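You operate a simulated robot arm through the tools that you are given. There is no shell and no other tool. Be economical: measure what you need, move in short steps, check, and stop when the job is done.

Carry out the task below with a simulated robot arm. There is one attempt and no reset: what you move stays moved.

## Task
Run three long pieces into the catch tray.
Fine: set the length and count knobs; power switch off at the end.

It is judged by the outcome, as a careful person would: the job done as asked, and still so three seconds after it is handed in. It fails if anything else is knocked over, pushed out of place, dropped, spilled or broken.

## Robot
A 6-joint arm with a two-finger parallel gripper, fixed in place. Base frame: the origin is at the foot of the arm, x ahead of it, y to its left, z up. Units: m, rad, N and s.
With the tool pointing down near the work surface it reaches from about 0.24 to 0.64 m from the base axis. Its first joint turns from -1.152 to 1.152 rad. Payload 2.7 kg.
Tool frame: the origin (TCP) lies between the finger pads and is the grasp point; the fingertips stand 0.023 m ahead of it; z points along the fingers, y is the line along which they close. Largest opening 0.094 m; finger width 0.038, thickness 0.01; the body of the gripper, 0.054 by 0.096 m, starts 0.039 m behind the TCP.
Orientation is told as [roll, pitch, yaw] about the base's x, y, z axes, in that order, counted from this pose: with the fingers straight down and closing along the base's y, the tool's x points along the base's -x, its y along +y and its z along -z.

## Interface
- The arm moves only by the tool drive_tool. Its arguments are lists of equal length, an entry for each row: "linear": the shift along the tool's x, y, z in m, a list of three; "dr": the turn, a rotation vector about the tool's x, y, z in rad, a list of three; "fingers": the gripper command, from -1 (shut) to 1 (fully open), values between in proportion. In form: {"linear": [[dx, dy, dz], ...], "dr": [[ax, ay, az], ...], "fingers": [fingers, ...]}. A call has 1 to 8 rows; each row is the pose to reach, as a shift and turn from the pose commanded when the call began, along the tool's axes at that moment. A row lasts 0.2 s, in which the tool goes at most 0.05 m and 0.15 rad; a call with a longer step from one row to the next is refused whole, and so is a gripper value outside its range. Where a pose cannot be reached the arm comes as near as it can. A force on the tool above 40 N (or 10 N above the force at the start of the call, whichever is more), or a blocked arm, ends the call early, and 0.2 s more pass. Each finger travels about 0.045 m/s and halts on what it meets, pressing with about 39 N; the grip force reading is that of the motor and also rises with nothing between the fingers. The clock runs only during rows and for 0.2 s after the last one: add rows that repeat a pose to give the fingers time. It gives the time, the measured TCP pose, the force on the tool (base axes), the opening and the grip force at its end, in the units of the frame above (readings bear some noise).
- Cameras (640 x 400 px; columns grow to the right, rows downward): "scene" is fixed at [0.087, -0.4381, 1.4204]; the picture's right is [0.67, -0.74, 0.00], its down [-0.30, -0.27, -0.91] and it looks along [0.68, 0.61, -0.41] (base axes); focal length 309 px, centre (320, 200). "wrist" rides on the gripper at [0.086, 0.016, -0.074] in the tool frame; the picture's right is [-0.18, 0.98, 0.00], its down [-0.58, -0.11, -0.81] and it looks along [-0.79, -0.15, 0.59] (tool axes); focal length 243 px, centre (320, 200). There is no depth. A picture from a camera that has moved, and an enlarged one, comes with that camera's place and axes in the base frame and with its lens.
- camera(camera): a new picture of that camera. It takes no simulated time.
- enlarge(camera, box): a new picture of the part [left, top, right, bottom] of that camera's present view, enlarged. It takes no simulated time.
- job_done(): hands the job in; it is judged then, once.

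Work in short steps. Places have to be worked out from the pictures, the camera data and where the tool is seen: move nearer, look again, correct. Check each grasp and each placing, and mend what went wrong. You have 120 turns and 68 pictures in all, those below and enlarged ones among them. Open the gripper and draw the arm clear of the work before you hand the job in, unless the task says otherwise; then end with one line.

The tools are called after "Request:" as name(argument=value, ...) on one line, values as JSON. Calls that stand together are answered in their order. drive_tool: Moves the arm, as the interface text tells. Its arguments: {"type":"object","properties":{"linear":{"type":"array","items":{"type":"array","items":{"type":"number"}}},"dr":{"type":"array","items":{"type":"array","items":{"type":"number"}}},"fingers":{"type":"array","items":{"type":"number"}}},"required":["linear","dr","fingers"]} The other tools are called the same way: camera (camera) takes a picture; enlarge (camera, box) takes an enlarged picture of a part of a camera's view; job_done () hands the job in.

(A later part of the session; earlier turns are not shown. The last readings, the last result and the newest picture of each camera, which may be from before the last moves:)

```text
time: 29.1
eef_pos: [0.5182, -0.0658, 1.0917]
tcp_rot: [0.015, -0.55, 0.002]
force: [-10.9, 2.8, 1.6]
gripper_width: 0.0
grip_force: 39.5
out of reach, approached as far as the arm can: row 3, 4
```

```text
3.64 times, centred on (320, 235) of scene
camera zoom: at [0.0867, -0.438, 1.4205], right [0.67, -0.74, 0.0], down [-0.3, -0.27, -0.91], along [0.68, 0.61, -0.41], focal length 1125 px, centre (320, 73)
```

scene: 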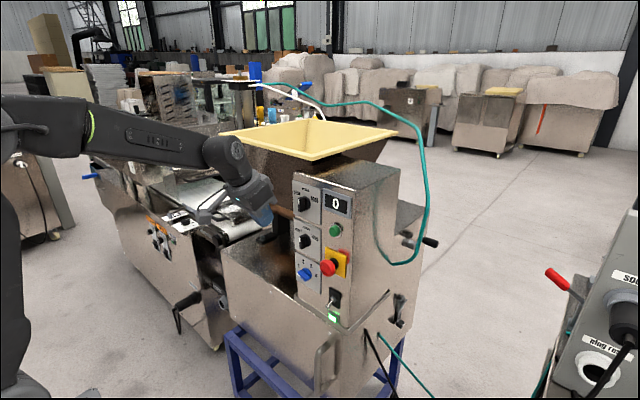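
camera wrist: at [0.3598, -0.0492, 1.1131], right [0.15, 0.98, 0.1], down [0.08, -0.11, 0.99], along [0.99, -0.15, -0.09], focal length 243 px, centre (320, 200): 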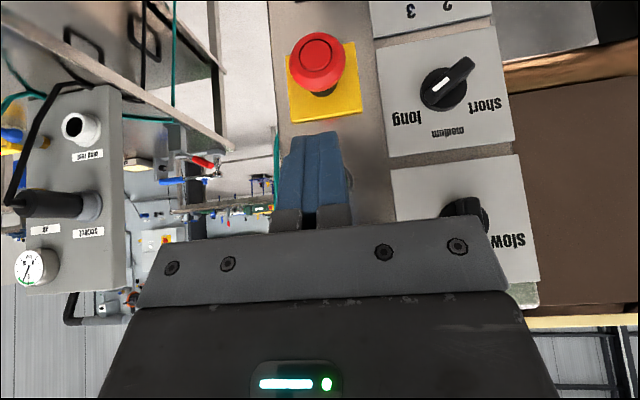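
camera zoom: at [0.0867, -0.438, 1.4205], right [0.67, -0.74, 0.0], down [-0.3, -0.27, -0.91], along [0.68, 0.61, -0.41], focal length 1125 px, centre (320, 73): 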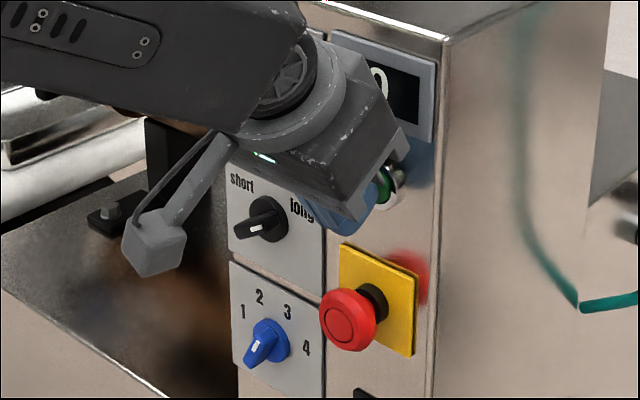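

Contact at about 11 N. I'll press 4 mm more, then release by backing off.

Request:
drive_tool(linear=[[-0.0017, 0, 0.001], [-0.0034, 0, 0.0021], [-0.0034, 0, 0.0021], [0.017, 0, -0.0105], [0.034, 0, -0.021], [0.034, 0, -0.021]], dr=[[0, 0, 0], [0, 0, 0], [0, 0, 0], [0, 0, 0], [0, 0, 0], [0, 0, 0]], fingers=[-1, -1, -1, -1, -1, -1])

Request:
camera(camera="scene")

```text
time: 29.6
eef_pos: [0.5197, -0.0666, 1.0893]
tcp_rot: [0.018, -0.543, 0.003]
force: [-15.1, -0.3, 3.6]
gripper_width: 0.0003
grip_force: 39.5
stopped in row 2: the force on the tool passed its limit (the readings are from after the stop); the commanded pose is now the measured one
```

```text
27 pictures are left
```

scene: 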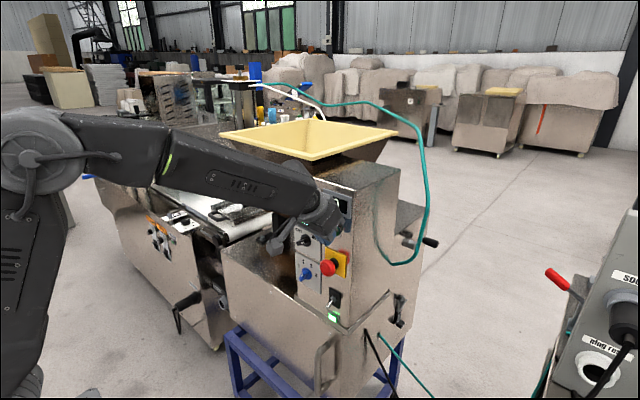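

The force limit tripped, so the button is probably bottomed out. I'll back off and look at the display.

Request:
drive_tool(linear=[[0.017, 0, -0.0105], [0.034, 0, -0.021], [0.051, 0, -0.032], [0.051, 0, -0.032]], dr=[[0, 0, 0], [0, 0, 0], [0, 0, 0], [0, 0, 0]], fingers=[-1, -1, -1, -1])

Request:
camera(camera="scene")

```text
time: 30.6
eef_pos: [0.4612, -0.0669, 1.0907]
tcp_rot: [0.015, -0.545, 0.005]
force: [-0.3, 0.5, 0.7]
gripper_width: 0.0
grip_force: 38.8
```

```text
26 pictures are left
```

scene: 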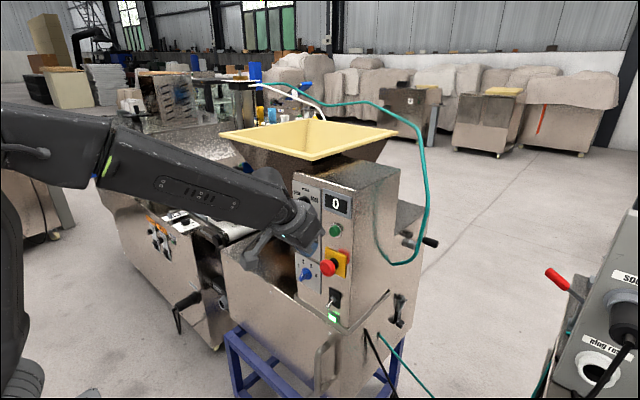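

The display still reads 0. I'll raise the arm out of the way, which also passes time, and look at the nozzle and display.

Request:
drive_tool(linear=[[-0.013, 0, -0.036], [-0.026, 0, -0.072], [-0.04, 0, -0.108], [-0.053, 0, -0.144], [-0.053, 0, -0.144], [-0.053, 0, -0.144], [-0.053, 0, -0.144], [-0.053, 0, -0.144]], dr=[[0, 0.05, 0], [0, 0.1, 0], [0, 0.15, 0], [0, 0.2, 0], [0, 0.2, 0], [0, 0.2, 0], [0, 0.2, 0], [0, 0.2, 0]], fingers=[-1, -1, -1, -1, -1, -1, -1, -1])

Request:
enlarge(camera="scene", box=[150, 150, 370, 300])

```text
time: 32.4
eef_pos: [0.4156, -0.0989, 1.2296]
tcp_rot: [0.101, -0.397, 0.003]
force: [-0.8, -0.2, 0.2]
gripper_width: 0.0002
grip_force: 39.3
out of reach, approached as far as the arm can: row 1, 2, 3, 4, 5, 6, 7, 8
```

```text
2.67 times, centred on (260, 225) of scene
camera zoom: at [0.087, -0.4381, 1.4204], right [0.67, -0.74, 0.0], down [-0.3, -0.27, -0.91], along [0.68, 0.61, -0.41], focal length 825 px, centre (480, 133)
```

zoom: 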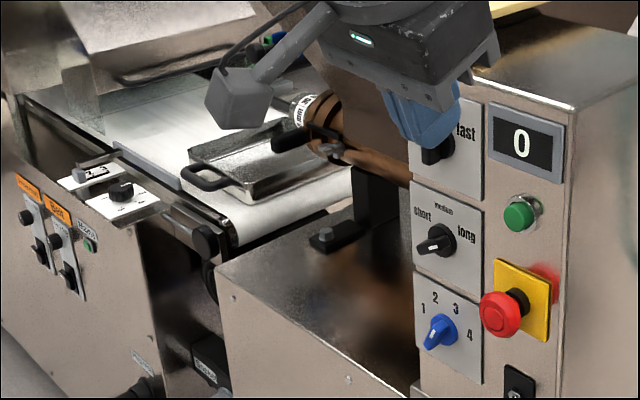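

Nothing visible yet; the extrusion may just be slow. I'll settle the arm in a reachable pose and wait before looking again.

Request:
drive_tool(linear=[[0, 0, 0], [0, 0, -0.01], [0, 0, -0.02], [0, 0, -0.03], [0, 0, -0.03], [0, 0, -0.03], [0, 0, -0.03], [0, 0, -0.03]], dr=[[0, 0.1, 0], [0, 0.2, 0], [0, 0.2, 0], [0, 0.2, 0], [0, 0.2, 0], [0, 0.2, 0], [0, 0.2, 0], [0, 0.2, 0]], fingers=[-1, -1, -1, -1, -1, -1, -1, -1])

Request:
enlarge(camera="scene", box=[190, 160, 370, 340])

```text
time: 34.2
eef_pos: [0.3952, -0.1126, 1.2516]
tcp_rot: [0.179, -0.251, 0.015]
force: [-0.2, 0.0, -0.3]
gripper_width: 0.0
grip_force: 39.4
out of reach, approached as far as the arm can: row 1, 2, 3, 4, 5, 6, 7, 8
```

```text
2.22 times, centred on (280, 250) of scene
camera zoom: at [0.087, -0.4381, 1.4204], right [0.67, -0.74, 0.0], down [-0.3, -0.27, -0.91], along [0.68, 0.61, -0.41], focal length 688 px, centre (409, 89)
```

zoom: 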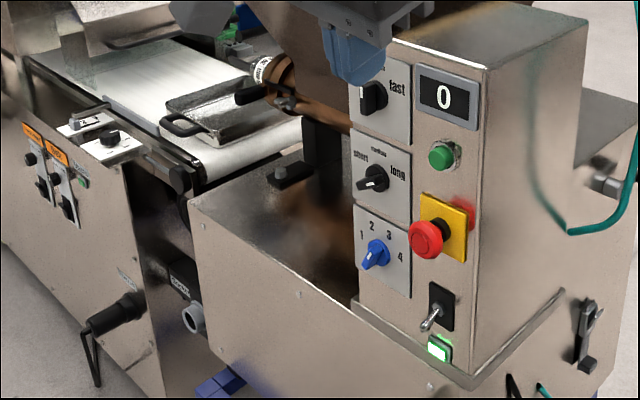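

The run hasn't started, so the press likely didn't register. I'll bring the arm back to the button staging pose in moderate steps.

Request:
drive_tool(linear=[[-0.003, 0, 0.03], [-0.006, 0, 0.06], [-0.009, 0, 0.09], [-0.012, 0, 0.12], [-0.012, 0, 0.12]], dr=[[0, -0.1, 0], [0, -0.2, 0], [0, -0.3, 0], [0, -0.4, 0], [0, -0.4, 0]], fingers=[-1, -1, -1, -1, -1])

```text
time: 35.4
eef_pos: [0.4353, -0.0919, 1.1404]
tcp_rot: [0.218, -0.644, -0.072]
force: [0.3, -0.2, 0.3]
gripper_width: 0.0
grip_force: 38.6
```

Synced again. I'll correct the roll/yaw and go to the staging pose in front of the button.

Request:
drive_tool(linear=[[0.002, 0.008, 0.028], [0.004, 0.0162, 0.0569], [0.004, 0.0162, 0.0569], [0.004, 0.0162, 0.0569]], dr=[[0.087, 0.047, -0.03], [0.175, 0.094, -0.058], [0.175, 0.094, -0.058], [0.175, 0.094, -0.058]], fingers=[-1, -1, -1, -1])

Request:
enlarge(camera="scene", box=[290, 190, 350, 250])

```text
time: 36.4
eef_pos: [0.4659, -0.0674, 1.0949]
tcp_rot: [-0.003, -0.556, 0.011]
force: [0.0, 0.2, 0.3]
gripper_width: 0.0003
grip_force: 39.0
```

```text
6.67 times, centred on (320, 220) of scene
camera zoom: at [0.0871, -0.4381, 1.4204], right [0.67, -0.74, 0.0], down [-0.3, -0.27, -0.91], along [0.68, 0.61, -0.41], focal length 2063 px, centre (320, 67)
```

zoom: 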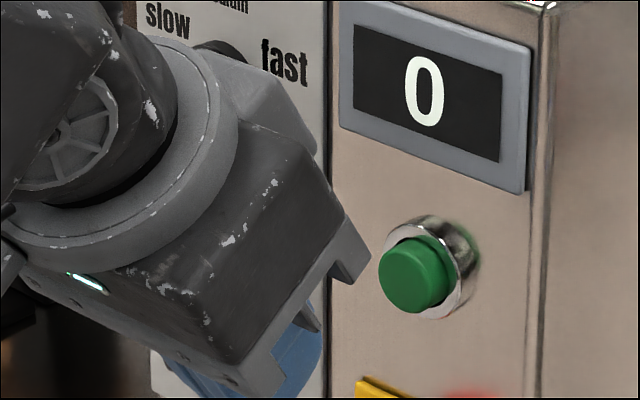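

The fingertip edge lines up with the button centre. I'll approach again and press slowly in 1–1.5 mm increments.

Request:
drive_tool(linear=[[-0.019, -0.001, 0.0118], [-0.038, -0.001, 0.0235], [-0.0405, -0.001, 0.025], [-0.0424, -0.001, 0.0261], [-0.0441, -0.001, 0.0272], [-0.0458, -0.001, 0.0282], [-0.0475, -0.001, 0.0293], [-0.0475, -0.001, 0.0293]], dr=[[0, 0, 0], [0, 0, 0], [0, 0, 0], [0, 0, 0], [0, 0, 0], [0, 0, 0], [0, 0, 0], [0, 0, 0]], fingers=[-1, -1, -1, -1, -1, -1, -1, -1])

Request:
enlarge(camera="scene", box=[290, 190, 350, 250])

```text
time: 38.2
eef_pos: [0.5189, -0.0678, 1.0953]
tcp_rot: [0.01, -0.556, 0.011]
force: [-35.0, 8.4, 11.8]
gripper_width: 0.0
grip_force: 39.2
out of reach, approached as far as the arm can: row 7, 8
```

```text
6.67 times, centred on (320, 220) of scene
camera zoom: at [0.0857, -0.4378, 1.4206], right [0.67, -0.74, 0.0], down [-0.3, -0.27, -0.91], along [0.68, 0.61, -0.41], focal length 2063 px, centre (320, 67)
```

zoom: 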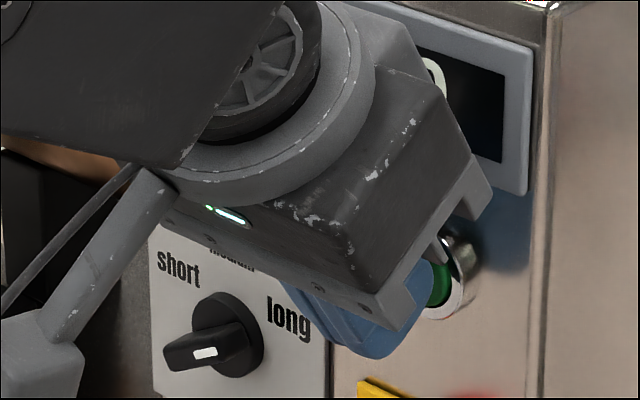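

There's 35 N of stiff contact. I need to see whether the button itself is depressed, so I'll zoom in.

Request:
enlarge(camera="scene", box=[320, 205, 350, 240])

Request:
camera(camera="wrist")

```text
11.43 times, centred on (335, 222) of scene
camera zoom: at [0.0857, -0.4378, 1.4206], right [0.67, -0.74, 0.0], down [-0.3, -0.27, -0.91], along [0.68, 0.61, -0.41], focal length 3536 px, centre (149, -57)
```

zoom: 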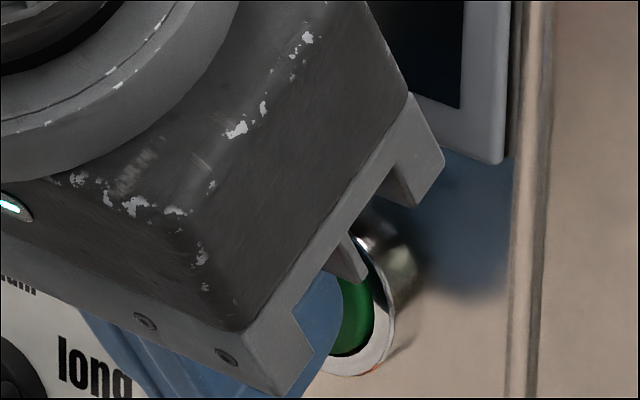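

```text
20 pictures are left
camera wrist: at [0.4055, -0.0531, 1.1115], right [0.14, 0.98, 0.1], down [0.07, -0.11, 0.99], along [0.99, -0.13, -0.08], focal length 243 px, centre (320, 200)
```

wrist: 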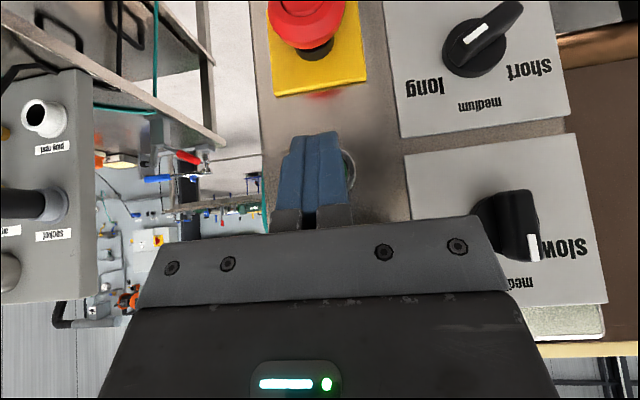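

The speed knob may have turned toward "slow", so I need to check it. Backing off and lowering to clear the view.

Request:
drive_tool(linear=[[0.017, 0, -0.0105], [0.034, 0, -0.021], [0.051, 0, -0.0315], [0.068, 0, -0.042], [0.085, 0, -0.015], [0.104, 0, 0.015], [0.121, 0, 0.043], [0.121, 0, 0.043]], dr=[[0, 0, 0], [0, 0, 0], [0, 0, 0], [0, 0, 0], [0, 0.0, 0], [0, 0.05, 0], [0, 0.08, 0], [0, 0.08, 0]], fingers=[-1, -1, -1, -1, -1, -1, -1, -1])

Request:
enlarge(camera="scene", box=[275, 160, 375, 290])

```text
time: 40.0
eef_pos: [0.4426, -0.0704, 0.9927]
tcp_rot: [-0.004, -0.475, 0.01]
force: [-0.7, -0.4, 0.3]
gripper_width: 0.0
grip_force: 38.7
```

```text
3.08 times, centred on (325, 225) of scene
camera zoom: at [0.0871, -0.4381, 1.4204], right [0.67, -0.74, 0.0], down [-0.3, -0.27, -0.91], along [0.68, 0.61, -0.41], focal length 952 px, centre (305, 123)
```

zoom: 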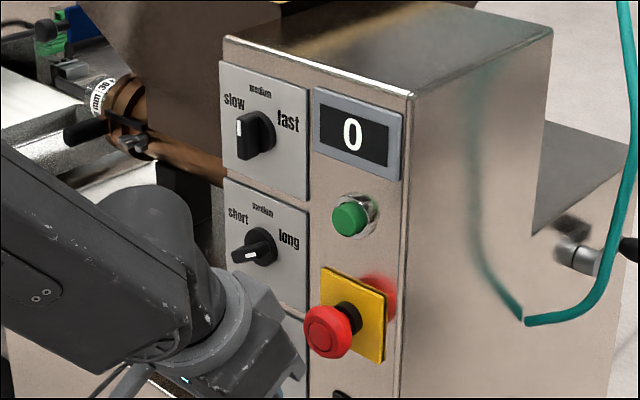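

The speed knob is unchanged; that was a perspective illusion. I'll retry the button, aiming slightly higher and further right (y −0.071, z 1.087), and read forces step by step to find where contact begins.

Request:
drive_tool(linear=[[-0.016, 0, -0.031], [-0.032, 0, -0.062], [-0.0475, 0, -0.0925], [-0.072, 0, -0.08], [-0.0965, 0, -0.0673], [-0.0965, 0, -0.0673]], dr=[[0, -0.03, 0], [0, -0.06, 0], [0, -0.08, 0], [0, -0.08, 0], [0, -0.08, 0], [0, -0.08, 0]], fingers=[-1, -1, -1, -1, -1, -1])

Request:
enlarge(camera="scene", box=[310, 200, 350, 245])

```text
time: 41.4
eef_pos: [0.4926, -0.0712, 1.099]
tcp_rot: [-0.003, -0.555, 0.008]
force: [0.6, 0.2, -1.4]
gripper_width: 0.0
grip_force: 38.9
```

```text
8.89 times, centred on (330, 222) of scene
camera zoom: at [0.0871, -0.4381, 1.4204], right [0.67, -0.74, 0.0], down [-0.3, -0.27, -0.91], along [0.68, 0.61, -0.41], focal length 2750 px, centre (231, 0)
```

zoom: 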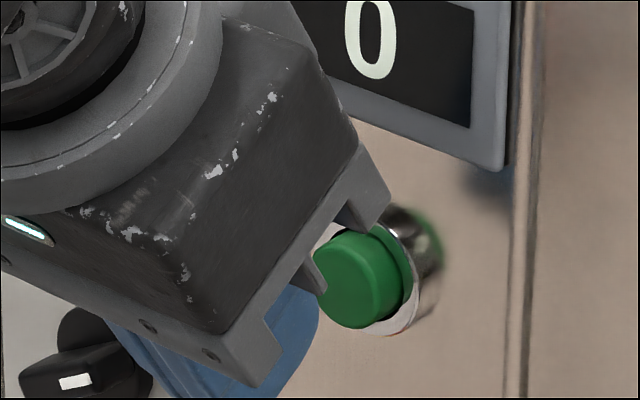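

The finger geometry confirms the button centre at about (0.546, −0.066, 1.082). I'll realign there, approach to just before contact, and probe in small steps for button travel.

Request:
drive_tool(linear=[[0.0031, 0.005, 0.0051], [-0.0117, 0.005, 0.0142], [-0.0117, 0.005, 0.0142]], dr=[[0, 0, 0], [0, 0, 0], [0, 0, 0]], fingers=[-1, -1, -1])

Request:
drive_tool(linear=[[-0.0017, 0, 0.001], [-0.0017, 0, 0.001]], dr=[[0, 0, 0], [0, 0, 0]], fingers=[-1, -1])

Request:
drive_tool(linear=[[-0.0017, 0, 0.001], [-0.0017, 0, 0.001]], dr=[[0, 0, 0], [0, 0, 0]], fingers=[-1, -1])

Request:
drive_tool(linear=[[-0.0017, 0, 0.001], [-0.0017, 0, 0.001]], dr=[[0, 0, 0], [0, 0, 0]], fingers=[-1, -1])

Request:
drive_tool(linear=[[-0.0017, 0, 0.001], [-0.0017, 0, 0.001]], dr=[[0, 0, 0], [0, 0, 0]], fingers=[-1, -1])

```text
time: 42.2
eef_pos: [0.511, -0.0647, 1.0907]
tcp_rot: [0.004, -0.558, 0.01]
force: [0.4, 0.5, -0.7]
gripper_width: 0.0
grip_force: 39.1
```

```text
time: 42.8
eef_pos: [0.5136, -0.0658, 1.0928]
tcp_rot: [0.005, -0.558, 0.012]
force: [-3.3, -0.3, -1.7]
gripper_width: 0.0
grip_force: 39.2
```

```text
time: 43.4
eef_pos: [0.5154, -0.0653, 1.0911]
tcp_rot: [0.004, -0.561, 0.011]
force: [-3.7, -0.2, 0.9]
gripper_width: 0.0001
grip_force: 38.8
```

```text
time: 44.0
eef_pos: [0.5163, -0.0649, 1.0922]
tcp_rot: [0.005, -0.561, 0.011]
force: [-4.3, 1.7, 0.5]
gripper_width: 0.0001
grip_force: 38.9
```

```text
time: 44.6
eef_pos: [0.5185, -0.0657, 1.0921]
tcp_rot: [0.007, -0.558, 0.011]
force: [-16.5, 3.3, 3.9]
gripper_width: 0.0
grip_force: 39.4
```

The button has about 5 mm of soft travel and then a hard stop, so it is fully pressed. I'll release, back off low so the nozzle stays visible, and watch.

Request:
drive_tool(linear=[[0.017, 0, -0.0105], [0.034, 0, -0.021], [0.051, 0, -0.0315], [0.068, 0, -0.042], [0.085, 0, -0.015], [0.104, 0, 0.015], [0.121, 0, 0.043], [0.121, 0, 0.043]], dr=[[0, 0, 0], [0, 0, 0], [0, 0, 0], [0, 0, 0], [0, 0.0, 0], [0, 0.05, 0], [0, 0.08, 0], [0, 0.08, 0]], fingers=[-1, -1, -1, -1, -1, -1, -1, -1])

Request:
camera(camera="scene")

```text
time: 46.4
eef_pos: [0.441, -0.0652, 0.9893]
tcp_rot: [-0.002, -0.474, 0.01]
force: [0.7, 0.0, 0.2]
gripper_width: 0.0
grip_force: 39.0
```

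```text
17 pictures are left
```

scene: 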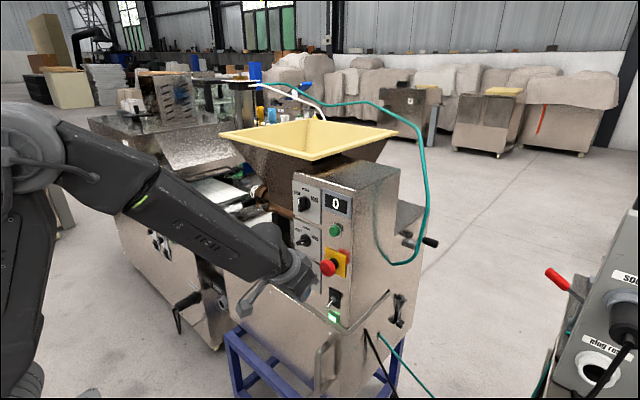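

Still 0, so something is inhibiting the start. I'll inspect the E-stop and toggle from the wrist camera.

Request:
camera(camera="wrist")

```text
16 pictures are left
camera wrist: at [0.3289, -0.0507, 1.0141], right [0.15, 0.98, 0.08], down [0.15, -0.1, 0.98], along [0.98, -0.14, -0.16], focal length 243 px, centre (320, 200)
```

wrist: 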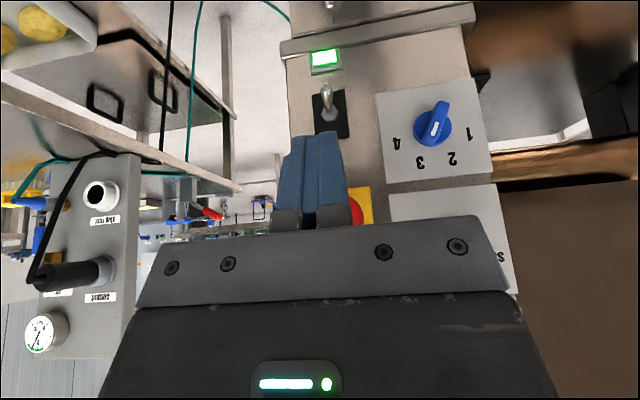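

Request:
enlarge(camera="scene", box=[190, 160, 300, 240])

```text
5.00 times, centred on (245, 200) of scene
camera zoom: at [0.0871, -0.4381, 1.4204], right [0.67, -0.74, 0.0], down [-0.3, -0.27, -0.91], along [0.68, 0.61, -0.41], focal length 1547 px, centre (695, 200)
```

zoom: 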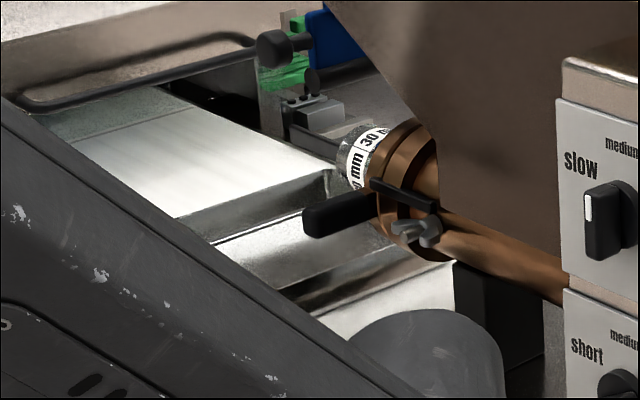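

Nothing at the nozzle. I'll wait several seconds and recheck before trying anything else.

Request:
drive_tool(linear=[[0.01, 0, 0], [0.02, 0, 0], [0.03, 0, 0], [0.03, 0, 0], [0.03, 0, 0], [0.03, 0, 0], [0.03, 0, 0], [0.03, 0, 0]], dr=[[0, 0, 0], [0, 0, 0], [0, 0, 0], [0, 0, 0], [0, 0, 0], [0, 0, 0], [0, 0, 0], [0, 0, 0]], fingers=[-1, -1, -1, -1, -1, -1, -1, -1])

Request:
drive_tool(linear=[[0, 0, 0], [0, 0, 0], [0, 0, 0], [0, 0, 0], [0, 0, 0], [0, 0, 0], [0, 0, 0], [0, 0, 0]], dr=[[0, 0, 0], [0, 0, 0], [0, 0, 0], [0, 0, 0], [0, 0, 0], [0, 0, 0], [0, 0, 0], [0, 0, 0]], fingers=[-1, -1, -1, -1, -1, -1, -1, -1])

Request:
enlarge(camera="scene", box=[280, 180, 370, 340])

```text
time: 48.2
eef_pos: [0.4126, -0.065, 0.9799]
tcp_rot: [-0.003, -0.475, 0.011]
force: [-0.7, -0.1, 0.7]
gripper_width: 0.0
grip_force: 39.0
```

```text
time: 50.0
eef_pos: [0.412, -0.0655, 0.9786]
tcp_rot: [-0.004, -0.474, 0.011]
force: [-0.4, 0.2, 0.4]
gripper_width: 0.0
grip_force: 38.8
```

```text
2.50 times, centred on (325, 260) of scene
camera zoom: at [0.087, -0.4381, 1.4204], right [0.67, -0.74, 0.0], down [-0.3, -0.27, -0.91], along [0.68, 0.61, -0.41], focal length 774 px, centre (308, 50)
```

zoom: 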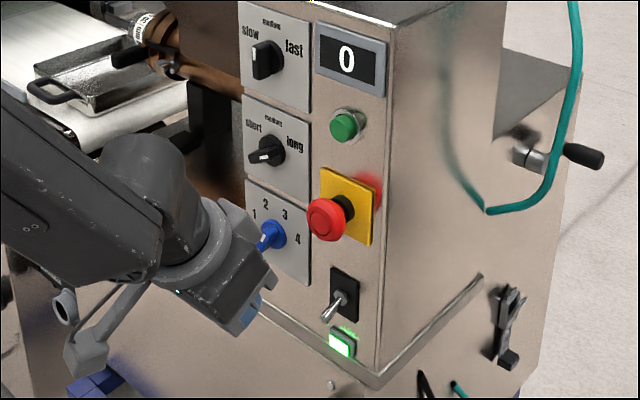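

Still idle. I'll look closely at the switch/lamp and the E-stop for markings or state.

Request:
enlarge(camera="scene", box=[315, 240, 350, 330])

```text
4.44 times, centred on (332, 285) of scene
camera zoom: at [0.087, -0.4381, 1.4204], right [0.67, -0.74, 0.0], down [-0.3, -0.27, -0.91], along [0.68, 0.61, -0.41], focal length 1375 px, centre (264, -178)
```

zoom: 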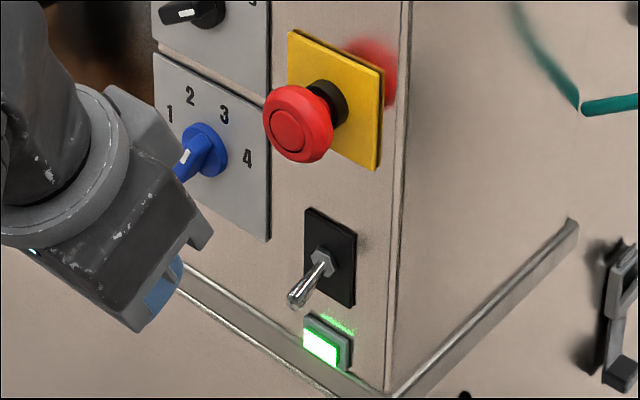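

Power looks on, and the E-stop's stem is visible, so it appears released. I'll check the nozzle once more for slow movement.

Request:
enlarge(camera="scene", box=[190, 160, 300, 240])

```text
5.00 times, centred on (245, 200) of scene
camera zoom: at [0.087, -0.4381, 1.4204], right [0.67, -0.74, 0.0], down [-0.3, -0.27, -0.91], along [0.68, 0.61, -0.41], focal length 1547 px, centre (695, 200)
```

zoom: 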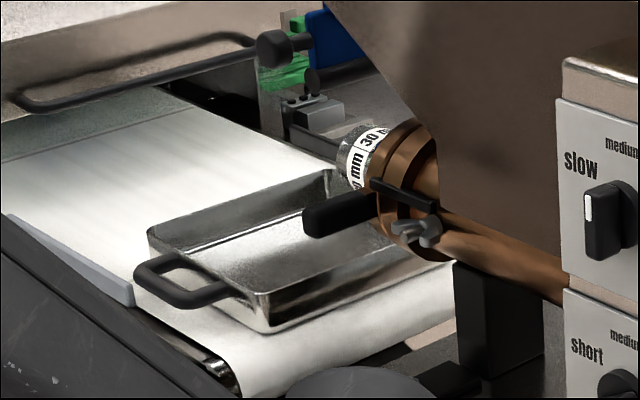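

The start button clearly bottoms out, yet nothing runs. I want a precise look at the length pointer's angle, since it may be off its detent.

Request:
drive_tool(linear=[[-0.02, 0.009, -0.01], [-0.04, 0.018, -0.02], [-0.061, 0.028, -0.031], [-0.061, 0.028, -0.031]], dr=[[0, 0, 0], [0, 0, 0], [0, 0, 0], [0, 0, 0]], fingers=[-1, -1, -1, -1])

Request:
enlarge(camera="wrist", box=[200, 0, 480, 220])

```text
time: 51.0
eef_pos: [0.4522, -0.0366, 1.0344]
tcp_rot: [0.006, -0.48, 0.012]
force: [-0.2, -0.5, 0.6]
gripper_width: 0.0002
grip_force: 38.7
```

```text
1.82 times, centred on (340, 110) of wrist
camera zoom: at [0.3406, -0.0224, 1.0589], right [0.15, 0.98, 0.09], down [0.14, -0.11, 0.98], along [0.98, -0.13, -0.16], focal length 441 px, centre (284, 364)
```

zoom: 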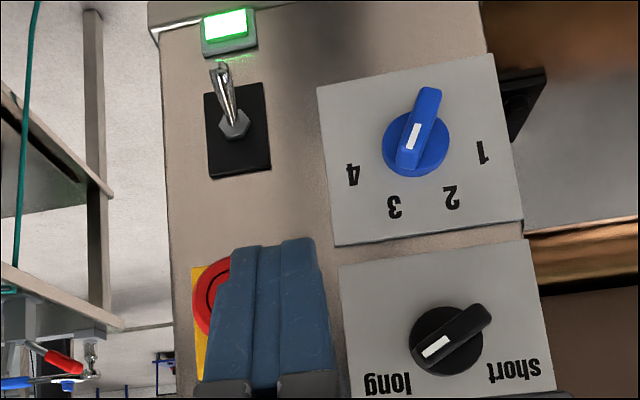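

Both pointers are correct (long; 3). The likely remaining inhibitor is a latched E-stop (twist to release). I'll straddle its head, centred at about (0.525, −0.066, 0.998), without pushing it.

Request:
drive_tool(linear=[[-0.001, -0.015, 0.017], [-0.0022, -0.0294, 0.0343], [-0.0022, -0.0294, 0.0343], [-0.0022, -0.0294, 0.0343]], dr=[[0, 0, 0], [0, 0, 0], [0, 0, 0], [0, 0, 0]], fingers=[0.45, 0.45, 0.45, 0.45])

Request:
camera(camera="wrist")

```text
time: 52.0
eef_pos: [0.4699, -0.0663, 1.0063]
tcp_rot: [-0.004, -0.474, 0.01]
force: [0.9, 0.5, 0.7]
gripper_width: 0.0681
grip_force: 0.1
```

```text
10 pictures are left
camera wrist: at [0.3588, -0.05, 1.0315], right [0.15, 0.98, 0.08], down [0.15, -0.1, 0.98], along [0.98, -0.14, -0.16], focal length 243 px, centre (320, 200)
```

wrist: 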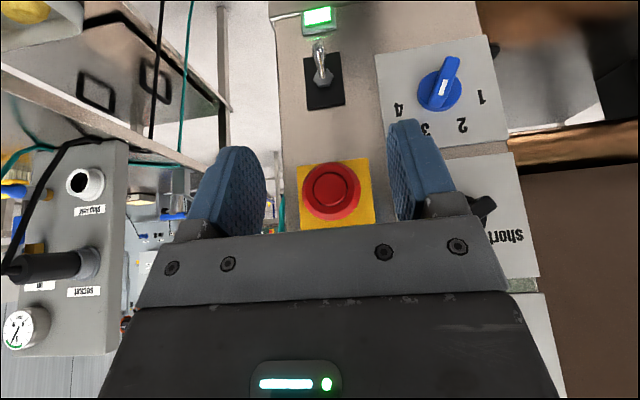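

The head is centred between the fingers. I'll slide forward around it and close on it.

Request:
drive_tool(linear=[[-0.0225, 0, 0.014], [-0.0452, 0, 0.0278], [-0.0452, 0, 0.0278], [-0.0452, 0, 0.0278], [-0.0452, 0, 0.0278], [-0.0452, 0, 0.0278]], dr=[[0, 0, 0], [0, 0, 0], [0, 0, 0], [0, 0, 0], [0, 0, 0], [0, 0, 0]], fingers=[0.45, 0.45, 0.45, -0.3, -0.3, -0.3])

```text
time: 53.4
eef_pos: [0.5255, -0.0668, 1.0024]
tcp_rot: [0.003, -0.478, 0.007]
force: [1.7, -22.4, -8.3]
gripper_width: 0.0595
grip_force: 44.7
```

The fingertips caught the edges of the yellow plate (~6 cm wide). I'll open, pull back 9 mm, and close on the red head only.

Request:
drive_tool(linear=[[0, 0, 0], [0.004, 0, -0.002], [0.008, 0, -0.0042], [0.008, 0, -0.0042], [0.008, 0, -0.0042], [0.008, 0, -0.0042], [0.008, 0, -0.0042]], dr=[[0, 0, 0], [0, 0, 0], [0, 0, 0], [0, 0, 0], [0, 0, 0], [0, 0, 0], [0, 0, 0]], fingers=[0.45, 0.45, 0.45, -0.3, -0.3, -0.3, -0.3])

```text
time: 55.0
eef_pos: [0.5151, -0.066, 1.0018]
tcp_rot: [-0.001, -0.48, 0.009]
force: [-2.5, -11.3, 0.8]
gripper_width: 0.0422
grip_force: 44.9
```

Gripped the head (42 mm). Now I'll twist clockwise about the panel normal.

Request:
drive_tool(linear=[[0, 0, 0], [0, 0, 0], [0, 0, 0], [0, 0, 0], [0, 0, 0]], dr=[[-0.106, 0, 0.055], [-0.213, 0, 0.111], [-0.32, 0, 0.166], [-0.426, 0, 0.222], [-0.426, 0, 0.222]], fingers=[-0.3, -0.3, -0.3, -0.3, -0.3])

Request:
enlarge(camera="scene", box=[270, 170, 370, 330])

```text
time: 56.2
eef_pos: [0.5155, -0.067, 1.0015]
tcp_rot: [0.528, -0.421, -0.229]
force: [13.2, -10.8, -0.8]
gripper_width: 0.042
grip_force: 45.2
```

```text
2.50 times, centred on (320, 250) of scene
camera zoom: at [0.0874, -0.4385, 1.4203], right [0.67, -0.74, 0.0], down [-0.3, -0.27, -0.91], along [0.68, 0.61, -0.41], focal length 774 px, centre (320, 75)
```

zoom: 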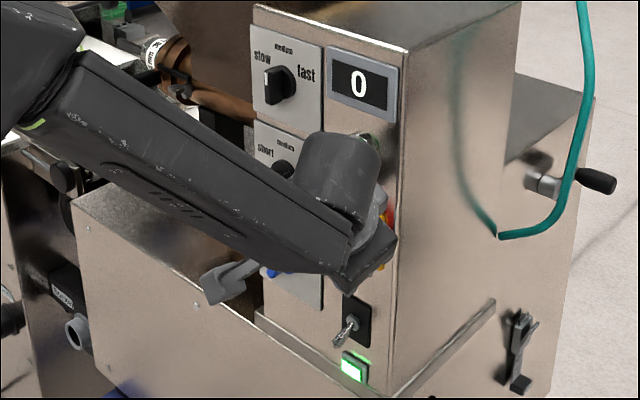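

The twist completed at 0.45 rad. I'll add a gentle 5 mm outward pull while twisted, then read the force.

Request:
drive_tool(linear=[[0.002, 0, -0.001], [0.0044, 0, -0.0023], [0.0044, 0, -0.0023]], dr=[[0, 0, 0], [0, 0, 0], [0, 0, 0]], fingers=[-0.3, -0.3, -0.3])

```text
time: 57.0
eef_pos: [0.5104, -0.0672, 1.0028]
tcp_rot: [0.524, -0.424, -0.227]
force: [32.2, -5.0, -4.0]
gripper_width: 0.042
grip_force: 44.7
```

Now I'll open, back straight off, and untwist.

Request:
drive_tool(linear=[[0, 0, 0], [0, 0, 0], [0, 0, 0], [0.02, 0, -0.0105], [0.04, 0, -0.021], [0.053, 0, -0.0277], [0.053, 0, -0.0277], [0.053, 0, -0.0277]], dr=[[0, 0, 0], [0, 0, 0], [0, 0, 0], [0, 0, 0], [0.106, 0, -0.055], [0.213, 0, -0.111], [0.32, 0, -0.166], [0.426, 0, -0.222]], fingers=[0.45, 0.45, 0.45, 0.45, 0.45, 0.45, 0.45, 0.45])

Request:
enlarge(camera="scene", box=[290, 180, 370, 330])

```text
time: 58.8
eef_pos: [0.4504, -0.0668, 1.0024]
tcp_rot: [-0.006, -0.477, 0.011]
force: [1.1, -0.6, -0.7]
gripper_width: 0.0681
grip_force: 0.2
```

```text
2.67 times, centred on (330, 255) of scene
camera zoom: at [0.087, -0.4381, 1.4204], right [0.67, -0.74, 0.0], down [-0.3, -0.27, -0.91], along [0.68, 0.61, -0.41], focal length 825 px, centre (293, 53)
```

zoom: 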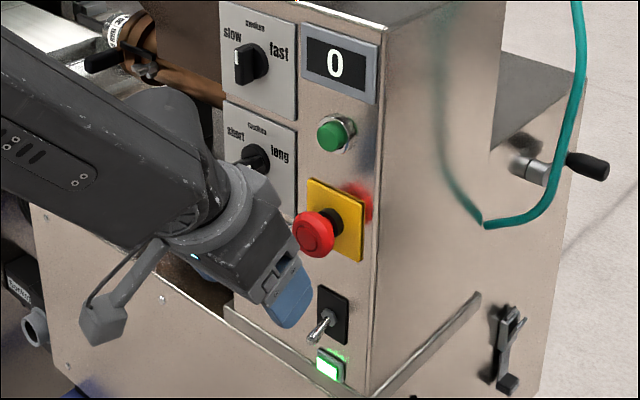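

Next I'll retry start: close the fingers and go back up in front of the green button.

Request:
drive_tool(linear=[[-0.014, 0, -0.027], [-0.028, 0, -0.054], [-0.0413, 0, -0.08], [-0.059, 0, -0.071], [-0.0768, 0, -0.0616], [-0.0768, 0, -0.0616]], dr=[[0, -0.03, 0], [0, -0.06, 0], [0, -0.08, 0], [0, -0.08, 0], [0, -0.08, 0], [0, -0.08, 0]], fingers=[-1, -1, -1, -1, -1, -1])

Request:
drive_tool(linear=[[-0.0085, 0, 0.0053], [-0.017, 0, 0.0106], [-0.0205, 0, 0.0128], [-0.0235, 0, 0.0147], [-0.0235, 0, 0.0147], [-0.0235, 0, 0.0147]], dr=[[0, 0, 0], [0, 0, 0], [0, 0, 0], [0, 0, 0], [0, 0, 0], [0, 0, 0]], fingers=[-1, -1, -1, -1, -1, -1])

```text
time: 60.2
eef_pos: [0.4912, -0.0681, 1.0955]
tcp_rot: [-0.003, -0.556, 0.01]
force: [0.8, -0.4, 0.8]
gripper_width: 0.0
grip_force: 38.8
```

```text
time: 61.6
eef_pos: [0.5179, -0.0659, 1.0914]
tcp_rot: [0.005, -0.56, 0.01]
force: [-4.0, -1.2, -1.2]
gripper_width: 0.0
grip_force: 38.7
```

The button is partly pressed at 4 N. I'll press through to the stop, then release and move away.

Request:
drive_tool(linear=[[-0.0017, 0, 0.001], [-0.0026, 0, 0.0016], [-0.0026, 0, 0.0016]], dr=[[0, 0, 0], [0, 0, 0], [0, 0, 0]], fingers=[-1, -1, -1])

Request:
drive_tool(linear=[[0.017, 0, -0.0105], [0.034, 0, -0.021], [0.051, 0, -0.0315], [0.068, 0, -0.042], [0.085, 0, -0.015], [0.104, 0, 0.015], [0.121, 0, 0.043], [0.145, 0, 0.043]], dr=[[0, 0, 0], [0, 0, 0], [0, 0, 0], [0, 0, 0], [0, 0.0, 0], [0, 0.05, 0], [0, 0.08, 0], [0, 0.08, 0]], fingers=[-1, -1, -1, -1, -1, -1, -1, -1])

Request:
enlarge(camera="scene", box=[200, 150, 370, 290])

```text
time: 62.4
eef_pos: [0.519, -0.0657, 1.0915]
tcp_rot: [0.006, -0.561, 0.01]
force: [-31.8, -1.9, 8.9]
gripper_width: 0.0001
grip_force: 39.3
```

```text
time: 64.2
eef_pos: [0.4203, -0.0678, 0.9776]
tcp_rot: [-0.004, -0.476, 0.009]
force: [-0.3, -1.1, 0.1]
gripper_width: 0.0001
grip_force: 38.9
```

```text
2.86 times, centred on (285, 220) of scene
camera zoom: at [0.0871, -0.4381, 1.4204], right [0.67, -0.74, 0.0], down [-0.3, -0.27, -0.91], along [0.68, 0.61, -0.41], focal length 884 px, centre (420, 143)
```

zoom: 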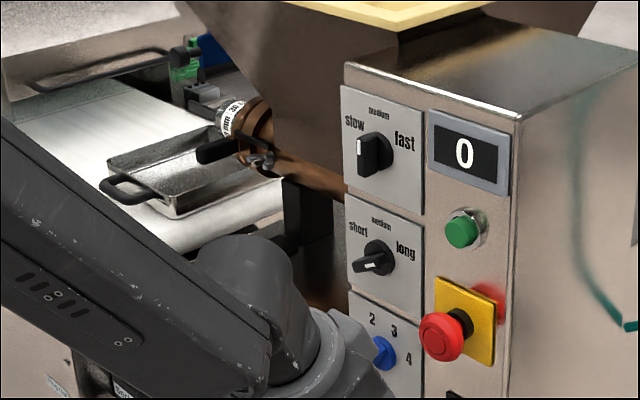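

Still idle. Flipping the power switch is informative, since the lamp will show its true state and a power cycle may clear an inhibit. I'll stage in front of the toggle (lever tip ≈ (0.533, −0.067, 0.872)) with a small opening.

Request:
drive_tool(linear=[[-0.002, 0, 0.032], [-0.004, 0, 0.064], [-0.0064, 0, 0.0967], [-0.0064, 0, 0.0967]], dr=[[0, 0.01, 0], [0, 0.02, 0], [0, 0.026, 0], [0, 0.026, 0]], fingers=[-0.3, -0.3, -0.3, -0.3])

Request:
camera(camera="wrist")

```text
time: 65.2
eef_pos: [0.4717, -0.0672, 0.8944]
tcp_rot: [-0.004, -0.448, 0.009]
force: [1.0, -0.2, -0.1]
gripper_width: 0.0329
grip_force: 0.1
```

```text
6 pictures are left
camera wrist: at [0.3615, -0.0523, 0.9235], right [0.16, 0.98, 0.08], down [0.17, -0.1, 0.98], along [0.97, -0.14, -0.19], focal length 243 px, centre (320, 200)
```

wrist: 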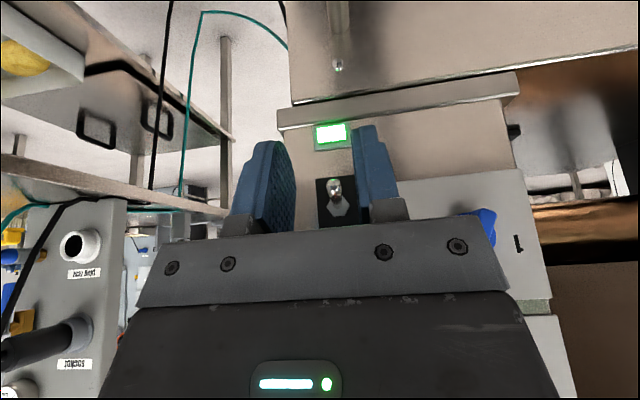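

The lever tip is at about (0.533, −0.067, 0.880), between the fingers. I'll move in and pinch.

Request:
drive_tool(linear=[[-0.02, 0, 0.01], [-0.0415, 0, 0.02], [-0.0415, 0, 0.02], [-0.0415, 0, 0.02], [-0.0415, 0, 0.02]], dr=[[0, 0, 0], [0, 0, 0], [0, 0, 0], [0, 0, 0], [0, 0, 0]], fingers=[-0.3, -0.3, -1, -1, -1])

```text
time: 66.0
eef_pos: [0.5128, -0.0661, 0.8915]
tcp_rot: [0.001, -0.433, 0.008]
force: [-9.1, -0.7, -1.3]
gripper_width: 0.0107
grip_force: 15.0
stopped in row 3: the force on the tool passed its limit (the readings are from after the stop); the commanded pose is now the measured one
```

Something touched in x, but the fingers are closing on the lever. I'll finish the pinch in place.

Request:
drive_tool(linear=[[0, 0, 0], [0, 0, 0]], dr=[[0, 0, 0], [0, 0, 0]], fingers=[-1, -1])

```text
time: 66.6
eef_pos: [0.5117, -0.0665, 0.891]
tcp_rot: [0.002, -0.435, 0.009]
force: [-13.8, -2.4, -4.0]
gripper_width: 0.0105
grip_force: 45.1
```

The lever is pinched (10.5 mm). I'll lift along its arc.

Request:
drive_tool(linear=[[-0.0015, 0, -0.0104], [-0.0048, 0, -0.0198], [-0.0108, 0, -0.028], [-0.0152, 0, -0.0327], [-0.0152, 0, -0.0327]], dr=[[0, 0, 0], [0, 0, 0], [0, 0, 0], [0, 0, 0], [0, 0, 0]], fingers=[-1, -1, -1, -1, -1])

Request:
enlarge(camera="scene", box=[270, 170, 370, 330])

```text
time: 67.2
eef_pos: [0.5073, -0.0665, 0.9009]
tcp_rot: [0.003, -0.424, 0.008]
force: [5.9, -1.4, -6.1]
gripper_width: 0.0104
grip_force: 45.6
stopped in row 2: the force on the tool passed its limit (the readings are from after the stop); the commanded pose is now the measured one
```

```text
2.50 times, centred on (320, 250) of scene
camera zoom: at [0.0873, -0.4382, 1.4204], right [0.67, -0.74, 0.0], down [-0.3, -0.27, -0.91], along [0.68, 0.61, -0.41], focal length 774 px, centre (320, 75)
```

zoom: 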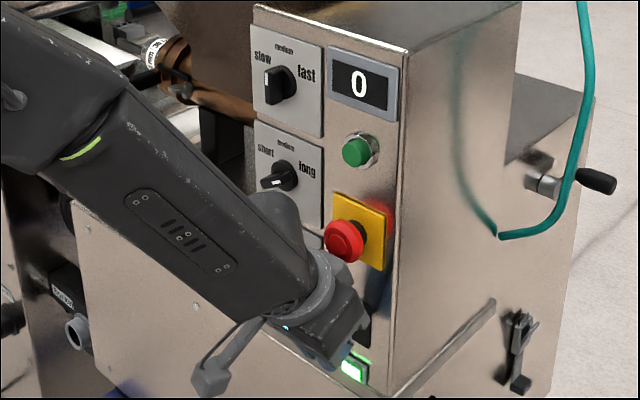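

Lifted about 1 cm; the lamp is still lit. I'll continue lifting gently.

Request:
drive_tool(linear=[[-0.002, 0, -0.0045], [-0.004, 0, -0.009], [-0.006, 0, -0.0135], [-0.009, 0, -0.018]], dr=[[0, 0, 0], [0, 0, 0], [0, 0, 0], [0, 0, 0]], fingers=[-1, -1, -1, -1])

```text
time: 68.2
eef_pos: [0.4998, -0.0637, 0.9138]
tcp_rot: [0.012, -0.398, 0.015]
force: [-4.9, -0.4, 0.7]
gripper_width: 0.0001
grip_force: 42.0
stopped in row 4: the force on the tool passed its limit (the readings are from after the stop); the commanded pose is now the measured one
```

The fingers slipped off the lever. I'll back away and look at its state.

Request:
drive_tool(linear=[[0.03, 0, -0.015], [0.035, 0, -0.05], [0.025, 0, -0.08], [0.013, 0, -0.098], [0.013, 0, -0.098]], dr=[[0, 0, 0], [0, -0.03, 0], [0, -0.06, 0], [0, -0.08, 0], [0, -0.08, 0]], fingers=[-1, -1, -1, -1, -1])

Request:
enlarge(camera="scene", box=[290, 180, 370, 330])

```text
time: 69.5
eef_pos: [0.45, -0.0674, 1.0002]
tcp_rot: [0.011, -0.479, 0.015]
force: [-1.0, 0.7, 0.0]
gripper_width: 0.0001
grip_force: 41.9
```

```text
2.67 times, centred on (330, 255) of scene
camera zoom: at [0.087, -0.4381, 1.4204], right [0.67, -0.74, 0.0], down [-0.3, -0.27, -0.91], along [0.68, 0.61, -0.41], focal length 825 px, centre (293, 53)
```

zoom: 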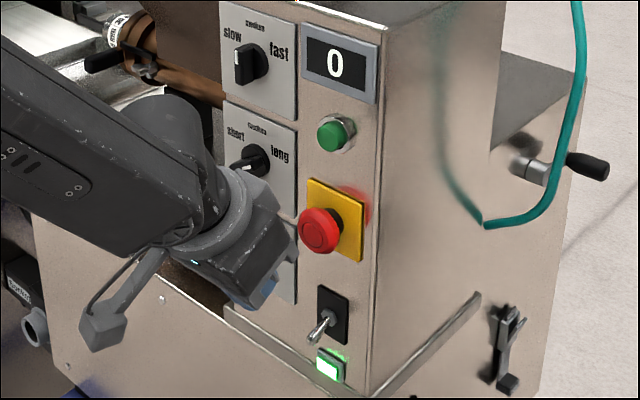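

Comparing pictures, the E-stop head now sits about 7 mm deeper. My gripper body pushed it in during the lift, which also shows it was released before. I must reset it: grip the head and twist clockwise.

Request:
drive_tool(linear=[[0, 0, 0], [0, 0, 0], [-0.02, 0.001, 0.008], [-0.042, 0.001, 0.017], [-0.0618, 0.001, 0.0254], [-0.0618, 0.001, 0.0254]], dr=[[0, 0, 0], [0, 0, 0], [0, 0, 0], [0, 0, 0], [0, 0, 0], [0, 0, 0]], fingers=[0.45, 0.45, 0.45, 0.45, 0.45, 0.45])

Request:
drive_tool(linear=[[0, 0, 0], [0, 0, 0], [0, 0, 0], [0, 0, 0]], dr=[[0, 0, 0], [0, 0, 0], [0, 0, 0], [0, 0, 0]], fingers=[-0.3, -0.3, -0.3, -0.3])

```text
time: 70.8
eef_pos: [0.5162, -0.0636, 1.0055]
tcp_rot: [0.01, -0.48, 0.013]
force: [0.1, -1.1, 0.5]
gripper_width: 0.0682
grip_force: 0.0
```

```text
time: 71.8
eef_pos: [0.5173, -0.0654, 1.0057]
tcp_rot: [0.009, -0.481, 0.008]
force: [-0.6, -23.2, -2.9]
gripper_width: 0.0416
grip_force: 45.2
```

Gripped. I'll twist clockwise again, further this time (0.6 rad).

Request:
drive_tool(linear=[[0, -0.001, 0], [0, -0.001, 0], [0, -0.001, 0], [0, -0.001, 0], [0, -0.001, 0], [0, -0.001, 0]], dr=[[-0.106, 0, 0.055], [-0.213, 0, 0.111], [-0.32, 0, 0.166], [-0.426, 0, 0.222], [-0.532, 0, 0.277], [-0.532, 0, 0.277]], fingers=[-0.3, -0.3, -0.3, -0.3, -0.3, -0.3])

```text
time: 73.2
eef_pos: [0.5173, -0.0693, 1.0039]
tcp_rot: [0.664, -0.392, -0.282]
force: [-12.1, -33.3, -4.3]
gripper_width: 0.0419
grip_force: 45.2
```

There's now an outward force of about 12 N, consistent with a spring release. I'll draw out 7 mm, open, retreat and untwist.

Request:
drive_tool(linear=[[0.003, 0, -0.0016], [0.0062, 0, -0.0032], [0.0062, 0, -0.0032], [0.0062, 0, -0.0032], [0.0062, 0, -0.0032]], dr=[[0, 0, 0], [0, 0, 0], [0, 0, 0], [0, 0, 0], [0, 0, 0]], fingers=[-0.3, -0.3, 0.45, 0.45, 0.45])

Request:
drive_tool(linear=[[0.02, 0, -0.0105], [0.04, 0, -0.021], [0.053, 0, -0.0277], [0.053, 0, -0.0277], [0.053, 0, -0.0277], [0.053, 0, -0.0277], [0.053, 0, -0.0277]], dr=[[0, 0, 0], [0.1, 0, -0.052], [0.213, 0, -0.111], [0.32, 0, -0.166], [0.426, 0, -0.222], [0.532, 0, -0.277], [0.532, 0, -0.277]], fingers=[0.45, 0.45, 0.45, 0.45, 0.45, 0.45, 0.45])

Request:
enlarge(camera="scene", box=[290, 180, 370, 330])

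```text
time: 74.5
eef_pos: [0.5092, -0.0641, 1.0058]
tcp_rot: [0.667, -0.389, -0.271]
force: [-0.2, -0.5, 0.1]
gripper_width: 0.0682
grip_force: 0.1
```

```text
time: 76.0
eef_pos: [0.4499, -0.0667, 1.0059]
tcp_rot: [0.009, -0.482, 0.015]
force: [-0.1, 0.3, 0.2]
gripper_width: 0.0682
grip_force: 0.0
```

```text
2.67 times, centred on (330, 255) of scene
camera zoom: at [0.087, -0.4381, 1.4204], right [0.67, -0.74, 0.0], down [-0.3, -0.27, -0.91], along [0.68, 0.61, -0.41], focal length 825 px, centre (293, 53)
```

zoom: 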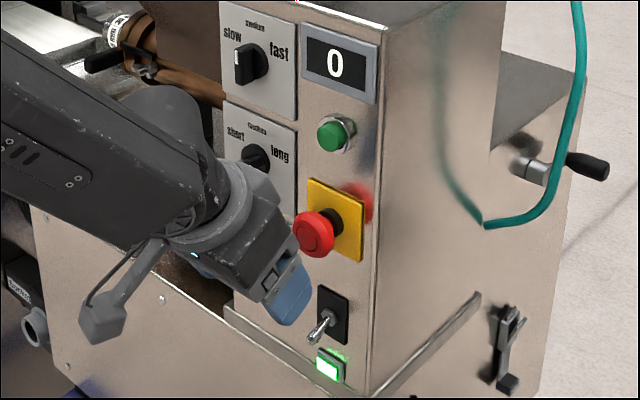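

The E-stop is back to its original position. Next I'll retry start, this time holding the button at its stop for several seconds in case it needs a long press.

Request:
drive_tool(linear=[[-0.014, 0, -0.027], [-0.028, 0, -0.054], [-0.04, 0, -0.0772], [-0.059, 0, -0.071], [-0.076, 0, -0.059], [-0.076, 0, -0.059]], dr=[[0, -0.03, 0], [0, -0.06, 0], [0, -0.08, 0], [0, -0.08, 0], [0, -0.08, 0], [0, -0.08, 0]], fingers=[-1, -1, -1, -1, -1, -1])

Request:
drive_tool(linear=[[-0.0085, 0, 0.0053], [-0.017, 0, 0.0106], [-0.0205, 0, 0.0128], [-0.0235, 0, 0.0147], [-0.0235, 0, 0.0147]], dr=[[0, 0, 0], [0, 0, 0], [0, 0, 0], [0, 0, 0], [0, 0, 0]], fingers=[-1, -1, -1, -1, -1])

```text
time: 77.5
eef_pos: [0.4898, -0.0658, 1.0922]
tcp_rot: [0.011, -0.561, 0.012]
force: [0.2, 0.3, 0.2]
gripper_width: 0.0
grip_force: 39.2
```

```text
time: 78.7
eef_pos: [0.5182, -0.0641, 1.0933]
tcp_rot: [0.01, -0.557, 0.015]
force: [-12.8, 2.8, -0.4]
gripper_width: 0.0
grip_force: 39.3
```

Bottomed at about 13 N; I'll press slightly more and hold for a few seconds.

Request:
drive_tool(linear=[[-0.001, 0, 0.0006], [-0.001, 0, 0.0006], [-0.001, 0, 0.0006], [-0.001, 0, 0.0006], [-0.001, 0, 0.0006], [-0.001, 0, 0.0006], [-0.001, 0, 0.0006], [-0.001, 0, 0.0006]], dr=[[0, 0, 0], [0, 0, 0], [0, 0, 0], [0, 0, 0], [0, 0, 0], [0, 0, 0], [0, 0, 0], [0, 0, 0]], fingers=[-1, -1, -1, -1, -1, -1, -1, -1])

Request:
drive_tool(linear=[[0, 0, 0], [0, 0, 0], [0, 0, 0], [0, 0, 0], [0, 0, 0], [0, 0, 0], [0, 0, 0], [0, 0, 0]], dr=[[0, 0, 0], [0, 0, 0], [0, 0, 0], [0, 0, 0], [0, 0, 0], [0, 0, 0], [0, 0, 0], [0, 0, 0]], fingers=[-1, -1, -1, -1, -1, -1, -1, -1])

```text
time: 80.5
eef_pos: [0.519, -0.0639, 1.093]
tcp_rot: [0.014, -0.554, 0.013]
force: [-28.8, 7.9, 3.2]
gripper_width: 0.0
grip_force: 39.5
```

```text
time: 82.2
eef_pos: [0.5187, -0.0643, 1.0937]
tcp_rot: [0.012, -0.556, 0.011]
force: [-29.1, 6.9, 3.0]
gripper_width: 0.0
grip_force: 38.6
```

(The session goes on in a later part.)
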